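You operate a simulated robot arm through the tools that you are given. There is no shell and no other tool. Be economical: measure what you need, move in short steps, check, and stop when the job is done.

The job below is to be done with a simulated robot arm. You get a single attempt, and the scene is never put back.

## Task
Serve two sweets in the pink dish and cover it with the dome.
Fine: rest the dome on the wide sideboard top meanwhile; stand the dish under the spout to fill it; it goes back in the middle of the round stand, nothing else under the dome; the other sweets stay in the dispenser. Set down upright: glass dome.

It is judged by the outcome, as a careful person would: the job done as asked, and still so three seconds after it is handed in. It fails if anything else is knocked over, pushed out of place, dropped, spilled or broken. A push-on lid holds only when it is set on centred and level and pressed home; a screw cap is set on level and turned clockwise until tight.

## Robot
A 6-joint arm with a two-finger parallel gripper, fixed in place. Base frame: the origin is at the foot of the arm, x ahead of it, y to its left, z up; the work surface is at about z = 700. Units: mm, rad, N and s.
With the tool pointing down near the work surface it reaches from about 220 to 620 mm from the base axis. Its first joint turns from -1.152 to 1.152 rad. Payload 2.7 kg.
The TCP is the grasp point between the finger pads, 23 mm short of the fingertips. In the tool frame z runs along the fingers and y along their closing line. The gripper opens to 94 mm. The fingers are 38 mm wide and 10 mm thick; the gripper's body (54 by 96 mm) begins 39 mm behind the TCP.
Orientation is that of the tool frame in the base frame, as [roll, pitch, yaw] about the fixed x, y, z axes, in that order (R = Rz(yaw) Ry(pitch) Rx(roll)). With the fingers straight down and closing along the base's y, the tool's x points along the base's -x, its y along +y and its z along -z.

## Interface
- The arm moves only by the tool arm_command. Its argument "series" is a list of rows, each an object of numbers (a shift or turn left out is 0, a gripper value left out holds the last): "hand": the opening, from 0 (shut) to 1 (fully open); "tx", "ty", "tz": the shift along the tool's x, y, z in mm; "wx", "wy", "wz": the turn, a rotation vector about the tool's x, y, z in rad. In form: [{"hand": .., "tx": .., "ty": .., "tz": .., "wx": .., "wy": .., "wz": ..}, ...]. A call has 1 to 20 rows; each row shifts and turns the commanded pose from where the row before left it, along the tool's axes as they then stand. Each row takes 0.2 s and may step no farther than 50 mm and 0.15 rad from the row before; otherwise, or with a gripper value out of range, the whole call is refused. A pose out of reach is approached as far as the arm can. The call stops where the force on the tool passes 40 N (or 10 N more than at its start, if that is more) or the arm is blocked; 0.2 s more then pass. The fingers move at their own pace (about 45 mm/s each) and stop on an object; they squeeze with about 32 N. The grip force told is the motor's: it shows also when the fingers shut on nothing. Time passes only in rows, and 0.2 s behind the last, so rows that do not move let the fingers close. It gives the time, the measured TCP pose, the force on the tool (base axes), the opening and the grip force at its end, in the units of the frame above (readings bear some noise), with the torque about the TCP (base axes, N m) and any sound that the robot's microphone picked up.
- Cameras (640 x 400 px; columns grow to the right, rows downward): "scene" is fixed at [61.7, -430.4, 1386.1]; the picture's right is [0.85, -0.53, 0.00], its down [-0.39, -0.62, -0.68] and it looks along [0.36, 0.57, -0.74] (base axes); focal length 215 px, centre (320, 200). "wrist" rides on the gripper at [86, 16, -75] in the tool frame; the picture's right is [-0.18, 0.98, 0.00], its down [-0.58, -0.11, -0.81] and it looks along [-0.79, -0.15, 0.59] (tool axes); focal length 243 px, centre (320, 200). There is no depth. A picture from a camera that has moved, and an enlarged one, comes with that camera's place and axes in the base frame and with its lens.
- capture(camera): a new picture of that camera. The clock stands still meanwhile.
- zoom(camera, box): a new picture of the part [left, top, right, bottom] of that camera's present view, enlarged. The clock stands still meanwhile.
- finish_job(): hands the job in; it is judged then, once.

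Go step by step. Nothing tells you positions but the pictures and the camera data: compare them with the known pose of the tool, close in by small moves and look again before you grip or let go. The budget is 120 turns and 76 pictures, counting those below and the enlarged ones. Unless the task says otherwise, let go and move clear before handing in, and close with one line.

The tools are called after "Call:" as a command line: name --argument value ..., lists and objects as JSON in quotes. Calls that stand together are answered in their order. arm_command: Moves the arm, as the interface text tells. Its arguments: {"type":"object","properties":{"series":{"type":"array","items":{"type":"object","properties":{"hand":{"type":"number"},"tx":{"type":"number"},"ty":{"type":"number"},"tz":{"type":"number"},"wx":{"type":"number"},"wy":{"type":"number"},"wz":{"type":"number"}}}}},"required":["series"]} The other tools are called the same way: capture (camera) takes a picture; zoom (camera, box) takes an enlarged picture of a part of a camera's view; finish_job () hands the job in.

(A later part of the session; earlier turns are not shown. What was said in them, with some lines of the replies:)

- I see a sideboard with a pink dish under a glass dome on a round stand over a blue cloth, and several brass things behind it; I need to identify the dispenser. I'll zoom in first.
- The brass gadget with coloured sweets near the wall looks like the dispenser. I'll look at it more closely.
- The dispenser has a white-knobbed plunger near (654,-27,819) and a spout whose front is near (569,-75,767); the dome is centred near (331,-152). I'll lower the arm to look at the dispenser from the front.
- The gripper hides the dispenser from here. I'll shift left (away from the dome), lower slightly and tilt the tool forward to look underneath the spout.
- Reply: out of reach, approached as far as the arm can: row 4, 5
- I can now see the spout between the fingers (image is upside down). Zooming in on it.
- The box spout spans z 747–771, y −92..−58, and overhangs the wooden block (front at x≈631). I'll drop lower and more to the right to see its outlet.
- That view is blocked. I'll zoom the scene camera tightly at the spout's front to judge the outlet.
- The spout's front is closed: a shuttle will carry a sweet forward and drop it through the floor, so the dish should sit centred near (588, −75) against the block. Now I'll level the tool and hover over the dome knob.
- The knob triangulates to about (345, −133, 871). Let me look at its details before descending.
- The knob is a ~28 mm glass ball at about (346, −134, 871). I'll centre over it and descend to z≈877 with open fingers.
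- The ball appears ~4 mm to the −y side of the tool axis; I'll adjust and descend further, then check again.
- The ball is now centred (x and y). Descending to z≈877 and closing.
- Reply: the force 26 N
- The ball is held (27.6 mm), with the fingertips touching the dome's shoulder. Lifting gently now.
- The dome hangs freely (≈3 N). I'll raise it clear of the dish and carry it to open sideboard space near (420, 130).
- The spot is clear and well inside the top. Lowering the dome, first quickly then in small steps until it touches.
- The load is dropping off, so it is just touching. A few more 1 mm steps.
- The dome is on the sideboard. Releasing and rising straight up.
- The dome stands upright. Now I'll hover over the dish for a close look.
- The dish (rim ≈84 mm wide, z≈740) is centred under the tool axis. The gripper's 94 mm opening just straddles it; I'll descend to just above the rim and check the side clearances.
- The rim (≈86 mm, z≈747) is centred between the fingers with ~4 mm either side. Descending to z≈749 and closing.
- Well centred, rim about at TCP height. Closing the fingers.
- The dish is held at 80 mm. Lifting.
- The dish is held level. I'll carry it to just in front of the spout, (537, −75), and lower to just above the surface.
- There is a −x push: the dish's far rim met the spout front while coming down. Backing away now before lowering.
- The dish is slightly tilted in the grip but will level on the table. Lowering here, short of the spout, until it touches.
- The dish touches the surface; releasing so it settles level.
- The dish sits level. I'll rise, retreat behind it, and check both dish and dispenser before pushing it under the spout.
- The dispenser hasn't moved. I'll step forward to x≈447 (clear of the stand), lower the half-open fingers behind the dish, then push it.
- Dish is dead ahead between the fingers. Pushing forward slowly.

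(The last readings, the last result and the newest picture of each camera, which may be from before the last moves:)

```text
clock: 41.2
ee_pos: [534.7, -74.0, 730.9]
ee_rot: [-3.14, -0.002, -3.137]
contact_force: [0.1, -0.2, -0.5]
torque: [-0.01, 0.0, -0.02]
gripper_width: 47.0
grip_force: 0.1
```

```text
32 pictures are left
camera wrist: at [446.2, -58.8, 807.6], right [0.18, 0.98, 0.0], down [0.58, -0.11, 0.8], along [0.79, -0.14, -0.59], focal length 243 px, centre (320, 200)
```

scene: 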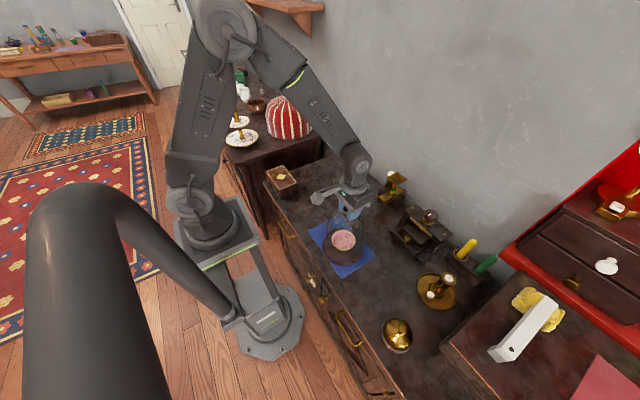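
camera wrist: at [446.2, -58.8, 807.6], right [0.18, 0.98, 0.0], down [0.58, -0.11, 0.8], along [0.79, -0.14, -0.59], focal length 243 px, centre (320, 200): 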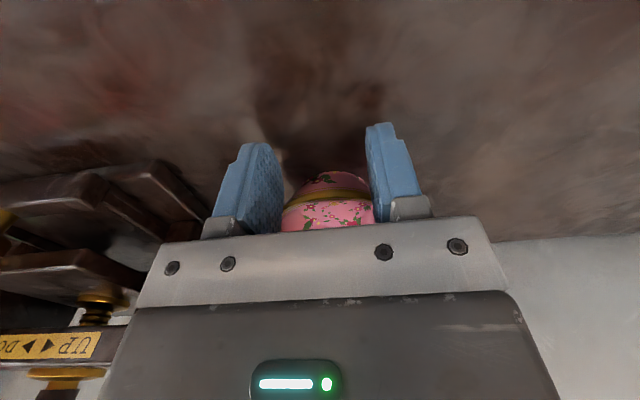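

The dish centre is now ≈(585, −76). I'll back off, rise and inspect.

Call:
arm_command --series '[{"tx": 20}, {"tx": 35}, {"tz": -40}, {"tz": -40}, {"tz": -40}, {"tz": -40}, {"tz": -40, "tx": 40, "hand": 0}, {"tx": 40, "tz": -20}, {"ty": 40}, {}]'

Call:
zoom --camera "scene" --box '[360, 150, 430, 215]'

Call:
capture --camera "wrist"

```text
refused: row 7 steps farther than a row can; nothing moved
```

```text
6.15 times, centred on (395, 182) of scene
camera zoom: at [61.7, -430.4, 1386.1], right [0.85, -0.53, 0.0], down [-0.39, -0.62, -0.68], along [0.36, 0.57, -0.74], focal length 1325 px, centre (-142, 308)
```

zoom: 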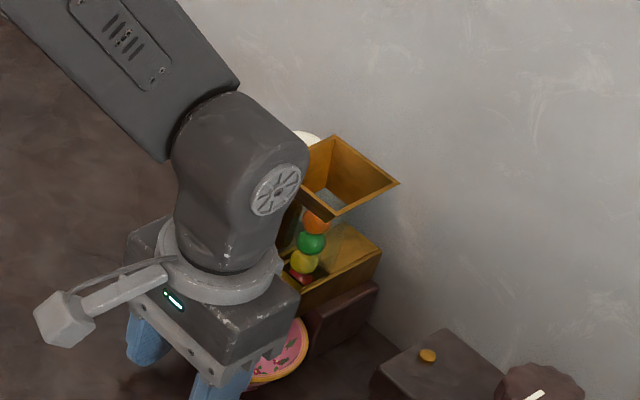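

```text
30 pictures are left
camera wrist: at [446.2, -58.8, 807.6], right [0.18, 0.98, 0.0], down [0.58, -0.11, 0.8], along [0.79, -0.14, -0.59], focal length 243 px, centre (320, 200)
```

wrist: 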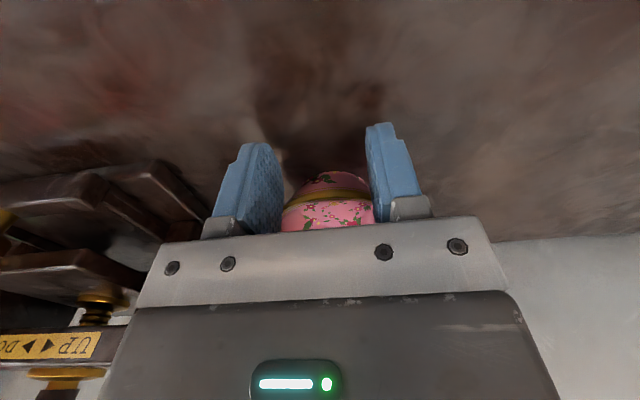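

That call was refused for a too-large step; repeating with smaller ones.

Call:
arm_command --series '[{"tx": 20}, {"tx": 35}, {"tz": -40}, {"tz": -40}, {"tz": -40}, {"tz": -40}, {"tz": -35, "tx": 30, "hand": 0}, {"tx": 40, "tz": -20}, {"ty": 40}, {}]'

Call:
zoom --camera "scene" --box '[360, 150, 430, 215]'

Call:
capture --camera "wrist"

```text
clock: 43.4
ee_pos: [409.9, -36.5, 948.5]
ee_rot: [-3.141, -0.003, -3.135]
contact_force: [-1.3, 0.3, 0.0]
torque: [0.0, -0.02, -0.01]
gripper_width: 0.0
grip_force: 31.8
```

```text
6.15 times, centred on (395, 182) of scene
camera zoom: at [61.7, -430.4, 1386.1], right [0.85, -0.53, 0.0], down [-0.39, -0.62, -0.68], along [0.36, 0.57, -0.74], focal length 1325 px, centre (-142, 308)
```

zoom: 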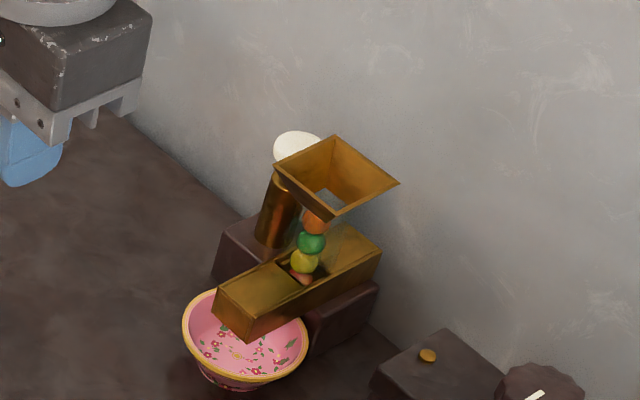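

```text
28 pictures are left
camera wrist: at [321.3, -19.8, 1023.8], right [0.18, 0.98, 0.0], down [0.58, -0.11, 0.81], along [0.79, -0.14, -0.59], focal length 243 px, centre (320, 200)
```

wrist: 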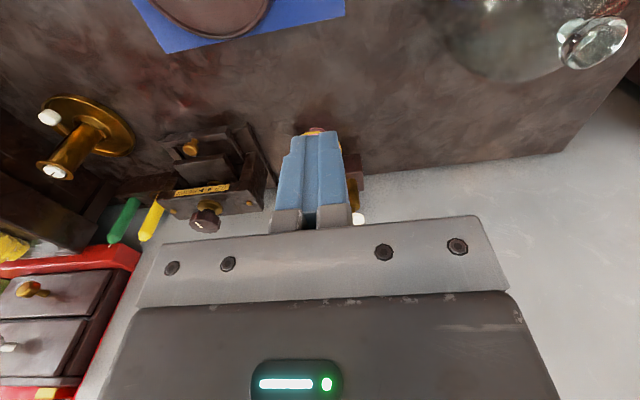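

The dish sits well under the spout. Now for the plunger at ≈(654, −27, 819): with fingers shut I'll move out above it and see how far the arm reaches.

Call:
arm_command --series '[{"tx": -42, "ty": 9.5}, {"tx": -42}, {"tx": -42}, {"tx": -42}, {"tx": -40}, {}]'

Call:
zoom --camera "scene" --box '[360, 130, 430, 200]'

```text
clock: 44.8
ee_pos: [616.3, -26.1, 946.4]
ee_rot: [-3.14, -0.004, -3.138]
contact_force: [-1.0, 0.0, -0.3]
torque: [0.01, 0.0, -0.03]
gripper_width: 0.0
grip_force: 31.9
```

```text
5.71 times, centred on (395, 165) of scene
camera zoom: at [61.8, -430.4, 1386.1], right [0.85, -0.53, 0.0], down [-0.39, -0.62, -0.68], along [0.36, 0.57, -0.74], focal length 1230 px, centre (-109, 400)
```

zoom: 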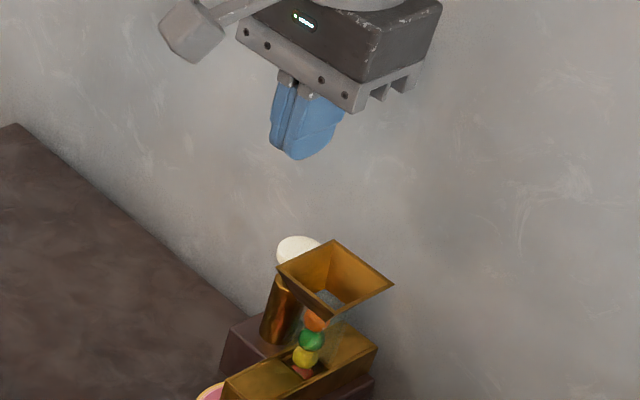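

Reach is fine so far; trying to go further to x≈648 with the tool vertical.

Call:
arm_command --series '[{"tx": -20}, {"tx": -15}, {"tz": 20}, {"tz": 20}, {}]'

Call:
capture --camera "wrist"

Call:
zoom --camera "scene" --box '[370, 140, 420, 190]'

```text
clock: 46.0
ee_pos: [638.6, -25.0, 906.8]
ee_rot: [-3.14, -0.002, -3.135]
contact_force: [0.0, -0.8, 0.1]
torque: [0.05, 0.02, 0.01]
gripper_width: 0.1
grip_force: 31.0
out of reach, approached as far as the arm can: row 2
```

```text
26 pictures are left
camera wrist: at [551.6, -9.3, 982.0], right [0.18, 0.98, 0.0], down [0.58, -0.11, 0.81], along [0.79, -0.14, -0.59], focal length 243 px, centre (320, 200)
```

wrist: 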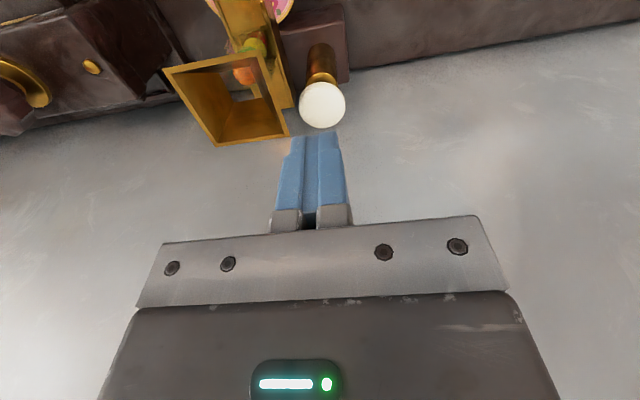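

```text
8.00 times, centred on (395, 165) of scene
camera zoom: at [61.7, -430.4, 1386.1], right [0.85, -0.53, 0.0], down [-0.39, -0.62, -0.68], along [0.36, 0.57, -0.74], focal length 1722 px, centre (-280, 480)
```

zoom: 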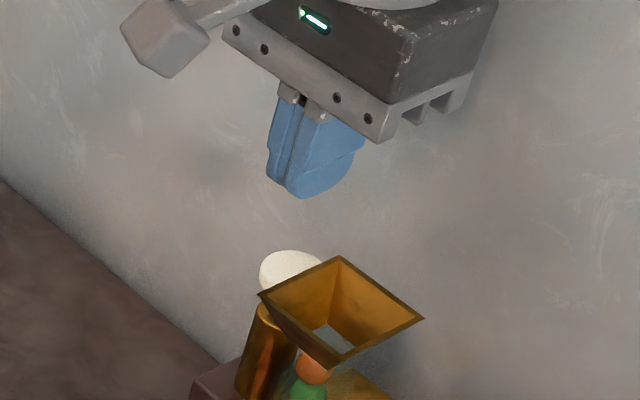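

The arm reaches x≈638 with the tool upright, so the fingertip's front covers the knob's centre. Descending to just above the knob.

Call:
arm_command --series '[{"tz": 20, "ty": -1}, {"tz": 20}, {"tz": 12}, {}]'

Call:
zoom --camera "wrist" --box '[220, 50, 420, 220]'

Call:
zoom --camera "scene" --box '[370, 150, 420, 200]'

```text
clock: 47.0
ee_pos: [639.7, -27.6, 854.5]
ee_rot: [3.141, -0.001, -3.137]
contact_force: [0.4, 0.0, 0.5]
torque: [0.0, 0.0, -0.03]
gripper_width: 0.1
grip_force: 31.6
```

```text
2.35 times, centred on (320, 135) of wrist
camera zoom: at [551.9, -10.1, 930.2], right [0.18, 0.98, 0.0], down [0.58, -0.11, 0.81], along [0.79, -0.14, -0.59], focal length 571 px, centre (320, 353)
```

zoom: 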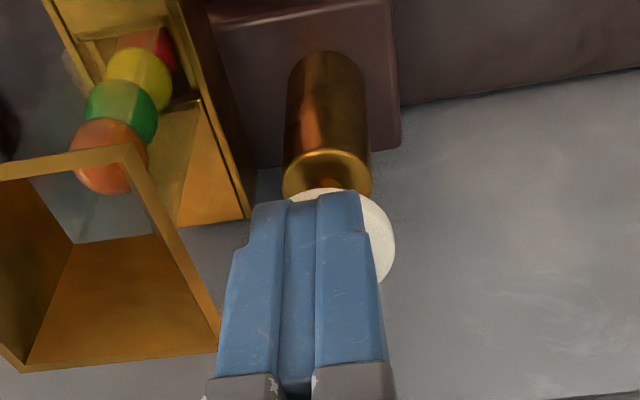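

```text
8.00 times, centred on (395, 175) of scene
camera zoom: at [61.7, -430.4, 1386.1], right [0.85, -0.53, 0.0], down [-0.39, -0.62, -0.68], along [0.36, 0.57, -0.74], focal length 1722 px, centre (-280, 400)
```

zoom: 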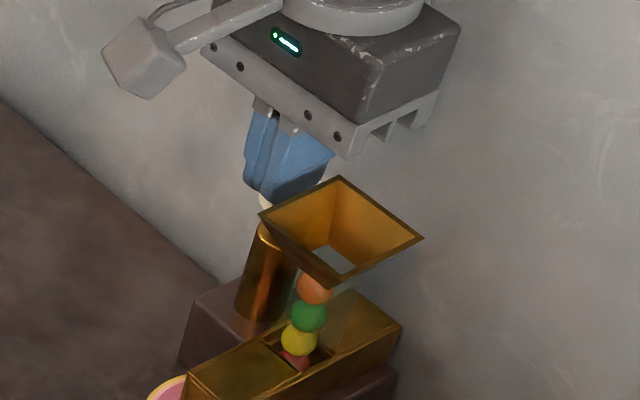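

The fingertips are over the knob, a few mm to the right of centre. Correcting +3 mm in y and pressing gently in small steps.

Call:
arm_command --series '[{"ty": 3}, {"tz": 3}, {"tz": 3}, {"tz": 3}, {}]'

```text
clock: 48.2
ee_pos: [639.2, -23.9, 846.5]
ee_rot: [3.142, 0.0, -3.136]
contact_force: [0.1, -0.1, 2.9]
torque: [0.0, 0.0, 0.0]
gripper_width: 0.2
grip_force: 31.9
```

Contact. Continuing to press, listening for the mechanism.

Call:
arm_command --series '[{"tz": 3}, {"tz": 3}, {"tz": 3}]'

Call:
zoom --camera "scene" --box '[370, 150, 420, 210]'

```text
clock: 49.0
ee_pos: [639.5, -23.7, 837.4]
ee_rot: [-3.142, -0.001, -3.136]
contact_force: [1.8, 0.6, 4.5]
torque: [0.02, -0.08, 0.02]
gripper_width: 0.0
grip_force: 32.2
heard: click
```

```text
6.67 times, centred on (395, 180) of scene
camera zoom: at [61.7, -430.4, 1386.1], right [0.85, -0.53, 0.0], down [-0.39, -0.62, -0.68], along [0.36, 0.57, -0.74], focal length 1435 px, centre (-180, 333)
```

zoom: 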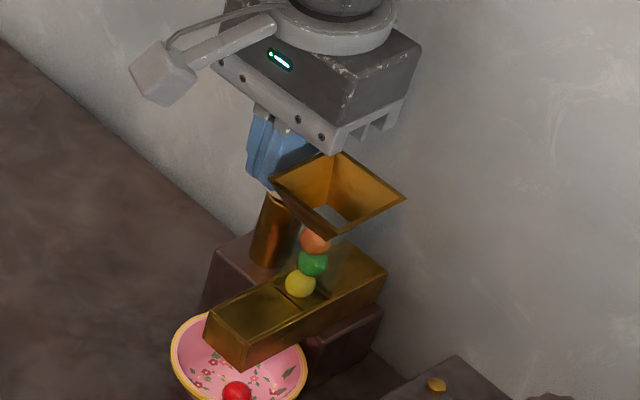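

A click, and the red sweet is in the dish. Letting the plunger come up fully.

Call:
arm_command --series '[{"tz": -5}, {"tz": -5}, {"tz": -8}, {}, {}]'

Call:
zoom --camera "scene" --box '[370, 150, 420, 210]'

```text
clock: 50.2
ee_pos: [639.3, -23.3, 856.1]
ee_rot: [-3.141, -0.001, -3.136]
contact_force: [0.2, -1.1, -0.1]
torque: [0.02, -0.02, 0.01]
gripper_width: 0.0
grip_force: 31.5
```

```text
6.67 times, centred on (395, 180) of scene
camera zoom: at [61.7, -430.4, 1386.1], right [0.85, -0.53, 0.0], down [-0.39, -0.62, -0.68], along [0.36, 0.57, -0.74], focal length 1435 px, centre (-180, 333)
```

zoom: 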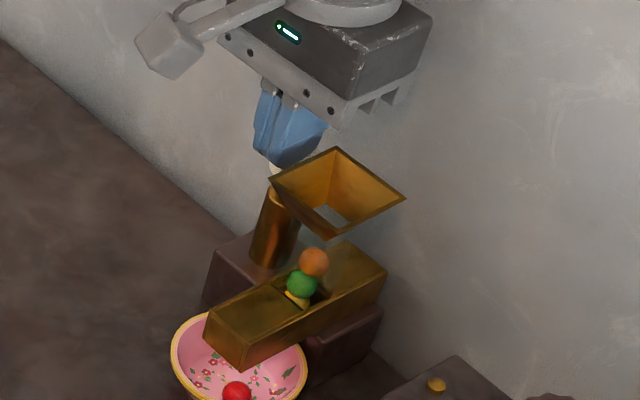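

The shuttle reset and the yellow one is loaded. Pressing a second time.

Call:
arm_command --series '[{"tz": 5}, {"tz": 5}, {"tz": 3}, {"tz": 3}, {"tz": 3}]'

Call:
zoom --camera "scene" --box '[370, 150, 420, 210]'

```text
clock: 51.4
ee_pos: [639.7, -23.1, 836.4]
ee_rot: [-3.141, 0.0, -3.135]
contact_force: [-2.3, -0.4, 6.8]
torque: [-0.05, -0.03, -0.01]
gripper_width: 0.2
grip_force: 32.1
heard: click
```

```text
6.67 times, centred on (395, 180) of scene
camera zoom: at [61.5, -430.4, 1386.1], right [0.85, -0.53, 0.0], down [-0.39, -0.62, -0.68], along [0.36, 0.57, -0.74], focal length 1435 px, centre (-180, 333)
```

zoom: 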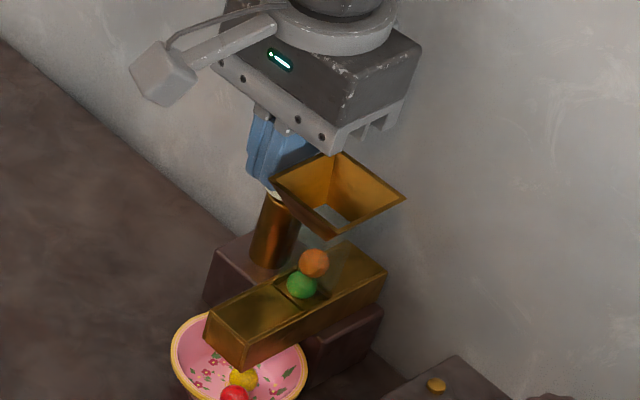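

Red and yellow are both in the dish. I'll lift off the plunger, retreat, open the fingers and line up with the dish.

Call:
arm_command --series '[{"tz": -10}, {"tz": -30}, {"tz": -40}, {"tx": 40, "hand": 1}, {"tx": 40}, {"tx": 40, "ty": -18}, {"tx": 30, "ty": -34}, {"tz": 30}, {"tz": 30}, {}]'

Call:
capture --camera "wrist"

Call:
zoom --camera "scene" --box '[370, 150, 420, 210]'

```text
clock: 53.6
ee_pos: [490.3, -75.6, 856.1]
ee_rot: [-3.141, -0.003, -3.136]
contact_force: [0.6, 0.5, -0.1]
torque: [0.0, 0.03, -0.01]
gripper_width: 94.1
grip_force: 0.1
```

```text
19 pictures are left
camera wrist: at [402.4, -59.5, 931.1], right [0.18, 0.98, 0.0], down [0.58, -0.11, 0.81], along [0.79, -0.14, -0.59], focal length 243 px, centre (320, 200)
```

wrist: 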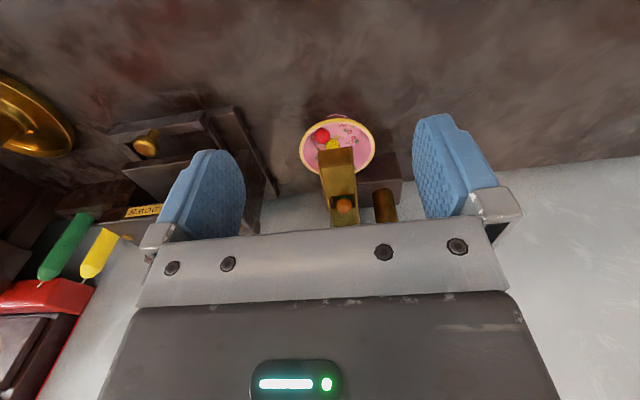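

```text
6.67 times, centred on (395, 180) of scene
camera zoom: at [61.7, -430.4, 1386.1], right [0.85, -0.53, 0.0], down [-0.39, -0.62, -0.68], along [0.36, 0.57, -0.74], focal length 1435 px, centre (-180, 333)
```

zoom: 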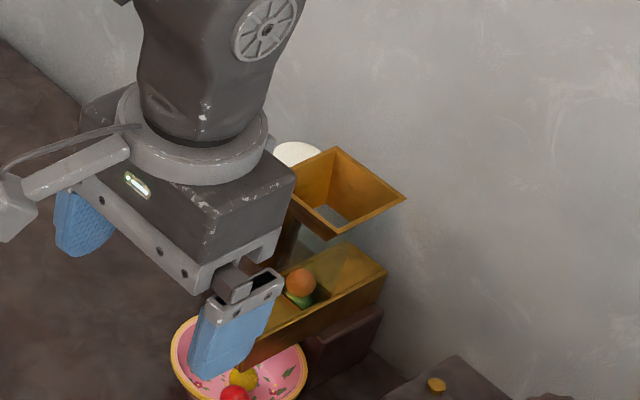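

Two sweets remain in the dispenser and the dish is aligned with the tool. I'll tilt the tool slightly (keeps the wrist away from the hopper), lower in front, and slide the open fingers either side of the dish.

Call:
arm_command --series '[{"wy": -0.1}, {"wy": -0.1}, {"tz": 38.5, "tx": 7.8}, {"tz": 38.5, "tx": 7.8}, {"tz": 36.5, "tx": 7.4}, {}]'

Call:
capture --camera "wrist"

```text
clock: 55.0
ee_pos: [491.3, -75.8, 739.0]
ee_rot: [3.14, 0.198, -3.135]
contact_force: [0.6, 0.0, -0.2]
torque: [-0.01, 0.03, -0.02]
gripper_width: 93.7
grip_force: 0.0
```

```text
17 pictures are left
camera wrist: at [390.1, -59.4, 796.2], right [0.18, 0.98, 0.04], down [0.41, -0.11, 0.91], along [0.89, -0.14, -0.42], focal length 243 px, centre (320, 200)
```

wrist: 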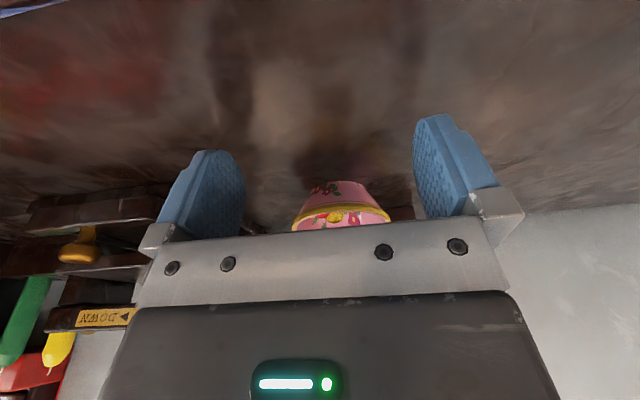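

The dish is at y≈−74, aligned with the fingers. Sliding forward to straddle it.

Call:
arm_command --series '[{"tx": -15.7, "tz": 3.2, "ty": 1}, {"tx": -15.7, "tz": 3.2}, {"tx": -15.7, "tz": 3.2}, {"tx": -15.7, "tz": 3.2}, {"tx": -13.7, "tz": 2.8}, {}]'

Call:
capture --camera "wrist"

Call:
zoom --camera "scene" --box '[360, 150, 430, 220]'

```text
clock: 56.4
ee_pos: [566.9, -75.4, 741.0]
ee_rot: [-3.141, 0.196, -3.137]
contact_force: [0.6, -0.7, 0.4]
torque: [-0.01, 0.02, 0.03]
gripper_width: 94.0
grip_force: 0.1
```

```text
16 pictures are left
camera wrist: at [467.3, -58.3, 797.1], right [0.18, 0.98, 0.04], down [0.41, -0.11, 0.91], along [0.89, -0.14, -0.42], focal length 243 px, centre (320, 200)
```

wrist: 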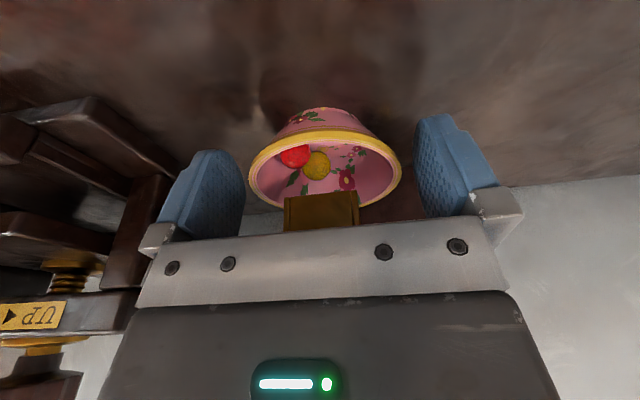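

```text
5.71 times, centred on (395, 185) of scene
camera zoom: at [61.7, -430.4, 1386.1], right [0.85, -0.53, 0.0], down [-0.39, -0.62, -0.68], along [0.36, 0.57, -0.74], focal length 1230 px, centre (-109, 286)
```

zoom: 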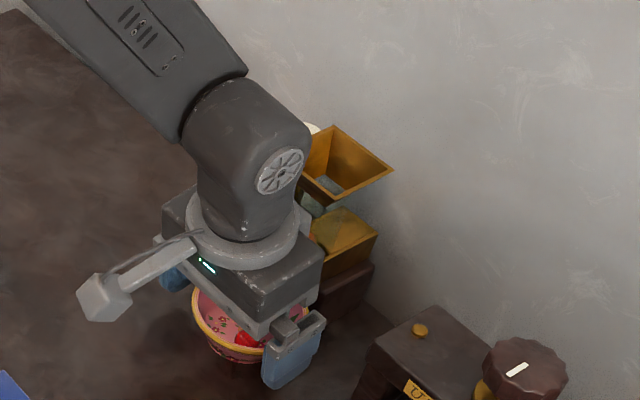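

Dish nicely between the fingers, with both sweets inside. Closing.

Call:
arm_command --series '[{"hand": 0.9}, {"hand": 0.85}, {"hand": 0.82}, {"hand": 0.8}, {}]'

```text
clock: 57.6
ee_pos: [567.3, -74.9, 740.4]
ee_rot: [-3.141, 0.198, -3.136]
contact_force: [-0.7, 0.2, -0.1]
torque: [0.01, 0.02, 0.02]
gripper_width: 80.0
grip_force: 32.2
```

Gripped at its full width. Dragging it straight back out from under the spout, keeping it on the surface.

Call:
arm_command --series '[{"tx": 5, "tz": -1}, {"tx": 9.5, "tz": -1.9}, {"tx": 9.5, "tz": -1.9}, {"tx": 9.5, "tz": -1.9}, {"tx": 9.5, "tz": -1.9}, {"tx": 9.5, "tz": -1.9}, {"tx": 9.5, "tz": -1.9}, {"tx": 9.5, "tz": -1.9}, {}]'

Call:
capture --camera "wrist"

```text
clock: 59.6
ee_pos: [494.9, -76.7, 740.3]
ee_rot: [-3.14, 0.198, -3.137]
contact_force: [0.8, -0.2, 2.2]
torque: [-0.01, -0.02, 0.04]
gripper_width: 79.9
grip_force: 31.3
```

```text
14 pictures are left
camera wrist: at [394.0, -59.1, 797.0], right [0.18, 0.98, 0.04], down [0.41, -0.11, 0.91], along [0.89, -0.14, -0.42], focal length 243 px, centre (320, 200)
```

wrist: 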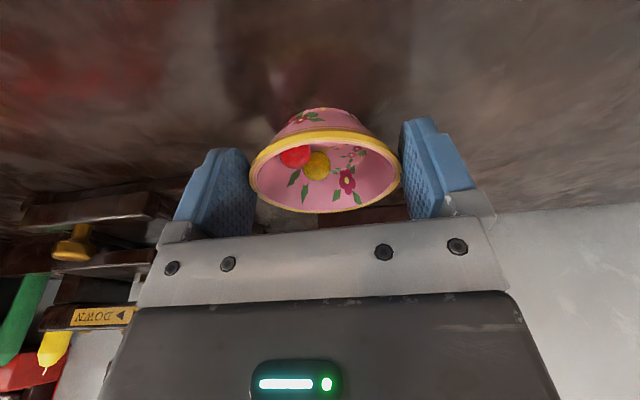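

The dish is out and level with both sweets. Now I'll open, straighten the tool, centre on the dish and regrip for lifting.

Call:
arm_command --series '[{"hand": 0.9}, {"hand": 1}, {"hand": 1}, {"wy": 0.1}, {"wy": 0.098}, {"tx": -10, "tz": 5}, {"tx": -11, "tz": 5}, {}]'

Call:
capture --camera "wrist"

```text
clock: 61.4
ee_pos: [515.9, -75.3, 728.8]
ee_rot: [-3.141, 0.001, -3.136]
contact_force: [-0.5, -0.3, -0.3]
torque: [-0.02, -0.01, 0.02]
gripper_width: 93.9
grip_force: 0.1
```

```text
13 pictures are left
camera wrist: at [428.3, -58.7, 805.1], right [0.18, 0.98, 0.0], down [0.58, -0.11, 0.81], along [0.79, -0.14, -0.59], focal length 243 px, centre (320, 200)
```

wrist: 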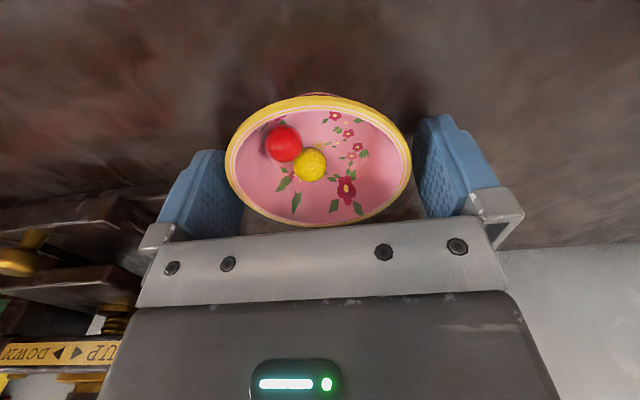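

Matches the original grasp view. Gripping and lifting gently, then carrying to above the stand.

Call:
arm_command --series '[{"hand": 0.85}, {"hand": 0.8}, {"hand": 0.7}, {"hand": 0.7}, {"tz": -5}, {"tz": -10}, {"tz": -15}, {"tz": -15}, {"tz": -15}, {"tx": 10, "ty": -3.6}, {"tx": 20, "ty": -7.2}, {"tx": 22, "ty": -8}, {"tx": 22, "ty": -8}, {"tx": 22, "ty": -8}, {"tx": 22, "ty": -8}, {"tx": 22, "ty": -8}, {"tx": 20, "ty": -7.2}, {"tx": 11, "ty": -4.2}, {}]'

Call:
capture --camera "wrist"

```text
clock: 65.4
ee_pos: [344.4, -138.3, 789.7]
ee_rot: [3.141, -0.001, -3.136]
contact_force: [-0.4, 0.2, -0.5]
torque: [0.01, 0.0, 0.02]
gripper_width: 80.1
grip_force: 31.8
```

```text
12 pictures are left
camera wrist: at [257.2, -122.0, 865.3], right [0.18, 0.98, 0.0], down [0.58, -0.11, 0.81], along [0.79, -0.14, -0.59], focal length 243 px, centre (320, 200)
```

wrist: 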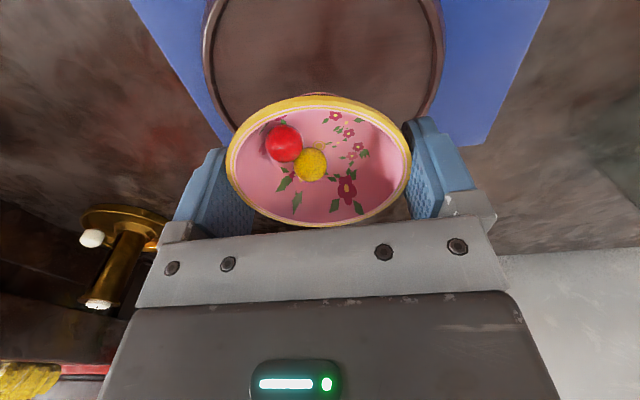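

Both sweets ride in the dish, centred over the stand. Lowering slowly.

Call:
arm_command --series '[{"tz": 15, "ty": 0.7}, {"tz": 14}, {"tz": 5}, {"tz": 2}, {"tz": 1.5}, {}]'

```text
clock: 66.8
ee_pos: [344.7, -137.5, 751.9]
ee_rot: [3.141, 0.0, -3.136]
contact_force: [-1.1, 0.4, -0.7]
torque: [-0.02, -0.04, -0.01]
gripper_width: 79.9
grip_force: 32.8
```

Call:
arm_command --series '[{"tz": 1}, {"tz": 1}, {}]'

```text
clock: 67.6
ee_pos: [345.4, -137.5, 751.6]
ee_rot: [-3.14, 0.0, -3.137]
contact_force: [-0.4, 0.0, -0.1]
torque: [-0.02, 0.02, -0.01]
gripper_width: 80.2
grip_force: 31.7
```

Call:
arm_command --series '[{"tz": 1}, {"tz": 1}, {}]'

```text
clock: 68.4
ee_pos: [345.7, -137.6, 749.1]
ee_rot: [-3.14, 0.003, -3.137]
contact_force: [-4.2, -1.0, 20.4]
torque: [0.0, 0.17, -0.04]
gripper_width: 80.0
grip_force: 31.8
```

Contact with the stand (a bit firm); easing up 1 mm and releasing.

Call:
arm_command --series '[{"tz": -1}, {"hand": 0.88}, {"hand": 0.94}, {"hand": 1}, {"hand": 1}, {"tz": -15}, {"tz": -35}, {"tz": -40}, {"tz": -40}, {}]'

Call:
zoom --camera "scene" --box '[310, 205, 390, 275]'

```text
clock: 70.6
ee_pos: [345.1, -137.0, 878.4]
ee_rot: [3.14, 0.0, -3.135]
contact_force: [-1.1, -0.4, -0.9]
torque: [-0.01, 0.01, 0.01]
gripper_width: 94.0
grip_force: 0.0
```

```text
5.71 times, centred on (350, 240) of scene
camera zoom: at [61.7, -430.4, 1386.1], right [0.85, -0.53, 0.0], down [-0.39, -0.62, -0.68], along [0.36, 0.57, -0.74], focal length 1230 px, centre (149, -29)
```

zoom: 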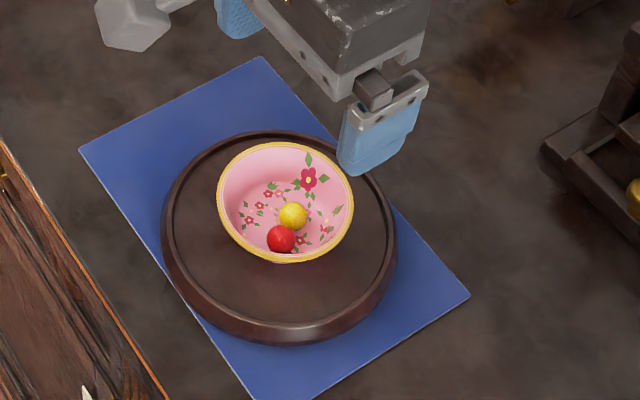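

Dish is back in its original spot with the two sweets. Now fetching the dome at (418, 131).

Call:
arm_command --series '[{"tz": -40}, {"tz": -40}, {"tz": -40}, {"tx": -12.2, "ty": 44.7}, {"tx": -12.2, "ty": 44.7}, {"tx": -12.2, "ty": 44.7}, {"tx": -12.2, "ty": 44.7}, {"tx": -12.2, "ty": 44.7}, {"tx": -12.2, "ty": 44.7}, {}, {"tz": 40}, {"tz": 40}, {"tz": 25}, {}]'

Call:
capture --camera "wrist"

```text
clock: 73.6
ee_pos: [417.0, 131.0, 894.2]
ee_rot: [-3.14, -0.001, -3.137]
contact_force: [-0.2, 0.4, -0.5]
torque: [0.0, -0.01, 0.02]
gripper_width: 94.0
grip_force: 0.0
```

```text
10 pictures are left
camera wrist: at [329.6, 148.1, 968.7], right [0.18, 0.98, 0.0], down [0.58, -0.11, 0.81], along [0.79, -0.14, -0.59], focal length 243 px, centre (320, 200)
```

wrist: 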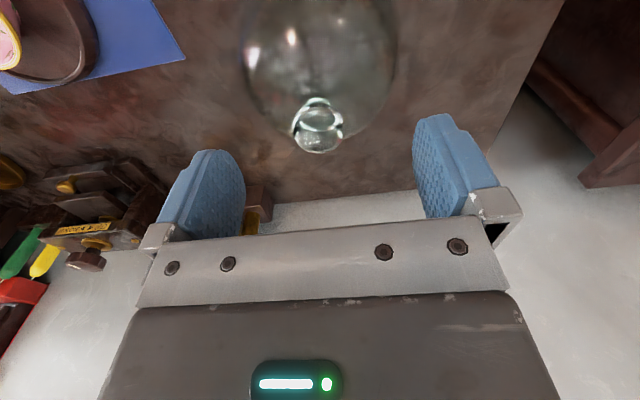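

Knob centred. Descending to grip height and closing.

Call:
arm_command --series '[{"tz": 15}, {"tz": 10}, {"tz": 8}, {"hand": 0.4}, {"hand": 0.2}, {"hand": 0}, {"hand": 0}, {"hand": 0}, {"hand": 0}]'

```text
clock: 75.6
ee_pos: [417.0, 129.7, 861.6]
ee_rot: [3.141, 0.0, -3.137]
contact_force: [-0.1, 1.6, 1.0]
torque: [0.22, 0.08, -0.02]
gripper_width: 27.4
grip_force: 31.8
```

Dome knob held. Lifting high, then carrying it back over the stand.

Call:
arm_command --series '[{"tz": -3}, {"tz": -8}, {"tz": -20}, {"tz": -30}, {"tz": -30}, {"tz": -31}, {"tx": 5.9, "ty": -22}, {"tx": 11, "ty": -41}, {"tx": 11, "ty": -41}, {"tx": 11, "ty": -41}, {"tx": 11, "ty": -41}, {"tx": 11, "ty": -41}, {"tx": 10.9, "ty": -40.7}, {}, {}]'

Call:
capture --camera "wrist"

```text
clock: 78.8
ee_pos: [345.3, -137.2, 982.9]
ee_rot: [-3.141, -0.001, -3.136]
contact_force: [0.0, -1.9, -2.6]
torque: [0.01, -0.02, 0.02]
gripper_width: 27.1
grip_force: 32.1
```

```text
9 pictures are left
camera wrist: at [258.4, -120.6, 1058.3], right [0.18, 0.98, 0.0], down [0.58, -0.11, 0.81], along [0.79, -0.14, -0.59], focal length 243 px, centre (320, 200)
```

wrist: 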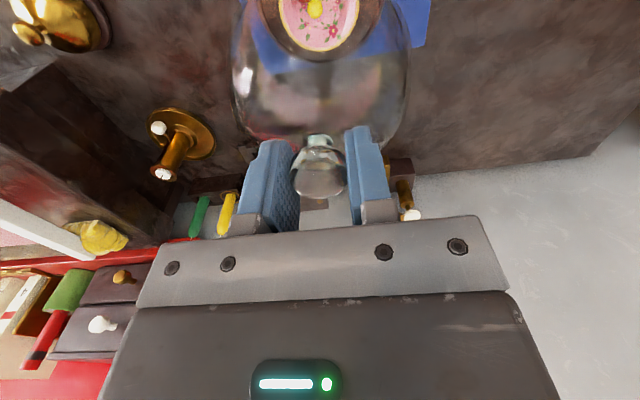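

Dome hangs straight above the stand. Lowering to just above its seat and checking.

Call:
arm_command --series '[{"tz": 30}, {"tz": 30}, {"tz": 22}, {"tz": 6}, {}]'

Call:
zoom --camera "scene" --box '[310, 200, 390, 275]'

```text
clock: 80.0
ee_pos: [345.3, -136.6, 894.8]
ee_rot: [3.14, -0.001, -3.136]
contact_force: [-0.1, 0.6, -2.5]
torque: [0.01, -0.03, -0.01]
gripper_width: 27.3
grip_force: 31.6
```

```text
5.33 times, centred on (350, 238) of scene
camera zoom: at [61.8, -430.4, 1386.1], right [0.85, -0.53, 0.0], down [-0.39, -0.62, -0.68], along [0.36, 0.57, -0.74], focal length 1148 px, centre (160, 0)
```

zoom: 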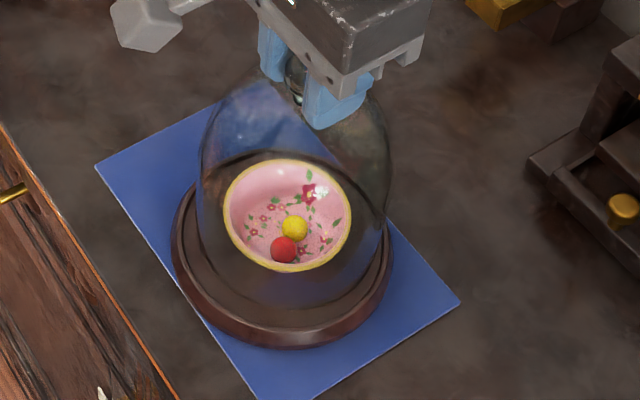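

Aligned well. Lowering in small steps to contact.

Call:
arm_command --series '[{"tz": 4, "ty": -0.5}, {"tz": 3}, {"tz": 2}, {"tz": 1.5}, {}]'

```text
clock: 81.2
ee_pos: [347.0, -136.6, 885.4]
ee_rot: [-3.14, 0.0, -3.136]
contact_force: [-1.2, -0.4, -3.4]
torque: [-0.02, 0.01, 0.0]
gripper_width: 27.2
grip_force: 32.1
```

Call:
arm_command --series '[{"tz": 1.5}, {"tz": 1.5}, {"tz": 1}, {}]'

```text
clock: 82.2
ee_pos: [346.5, -137.7, 880.6]
ee_rot: [-3.141, -0.002, -3.136]
contact_force: [-1.8, 0.3, 3.8]
torque: [0.24, 0.18, 0.06]
gripper_width: 27.3
grip_force: 32.1
```

Contact right at the expected seat height. Verifying before letting go.

Call:
arm_command --series '[{"tz": 0.7}, {}]'

Call:
zoom --camera "scene" --box '[310, 200, 390, 275]'

```text
clock: 82.8
ee_pos: [346.5, -137.0, 881.5]
ee_rot: [-3.141, 0.002, -3.136]
contact_force: [-5.5, 0.3, 16.8]
torque: [0.17, 0.26, 0.13]
gripper_width: 27.6
grip_force: 32.3
```

```text
5.33 times, centred on (350, 238) of scene
camera zoom: at [61.4, -430.3, 1386.2], right [0.85, -0.53, 0.0], down [-0.39, -0.62, -0.68], along [0.36, 0.57, -0.74], focal length 1148 px, centre (160, 0)
```

zoom: 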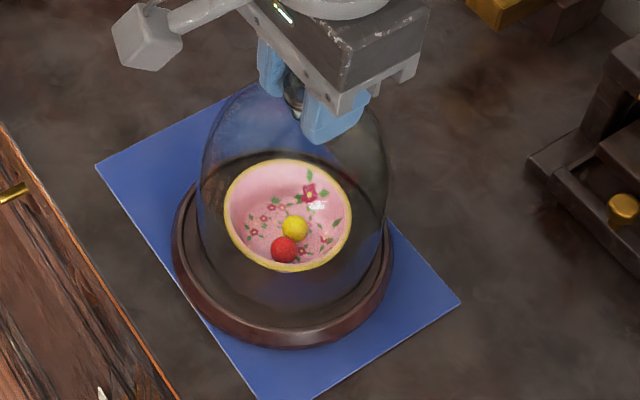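

The dome is seated on the stand. Easing off, releasing and rising clear.

Call:
arm_command --series '[{"tz": -0.7}, {"hand": 0.35}, {"hand": 0.7}, {"hand": 1}, {"hand": 1}, {"tz": -10}, {"tz": -40}, {"tz": -40}, {"tz": -40}, {"tz": -40, "ty": 20}, {"ty": 45}, {"ty": 45}, {"ty": 45}, {}]'

Call:
zoom --camera "scene" --box '[310, 200, 390, 275]'

Call:
capture --camera "scene"

```text
clock: 85.8
ee_pos: [345.9, 18.2, 1050.0]
ee_rot: [-3.141, 0.0, -3.137]
contact_force: [0.1, -0.6, 0.8]
torque: [-0.02, 0.01, -0.04]
gripper_width: 94.0
grip_force: 0.1
```

```text
5.33 times, centred on (350, 238) of scene
camera zoom: at [61.7, -430.4, 1386.1], right [0.85, -0.53, 0.0], down [-0.39, -0.62, -0.68], along [0.36, 0.57, -0.74], focal length 1148 px, centre (160, 0)
```

zoom: 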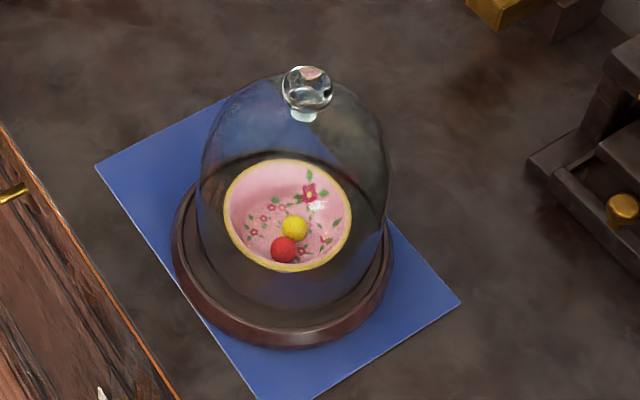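

```text
5 pictures are left
```

scene: 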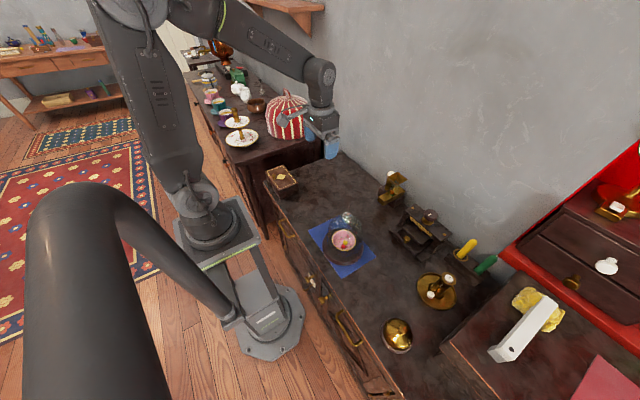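

The dome stands upright on the stand over the dish with the red and yellow sweets, the other two sweets are still in the dispenser, and the arm is clear. Handing in.

Call:
finish_job

```text
The job is handed in.
```

The pink dish holds two sweets (red and yellow). It is back in the middle of the round stand with the glass dome upright over it, and the other sweets are still in the dispenser.
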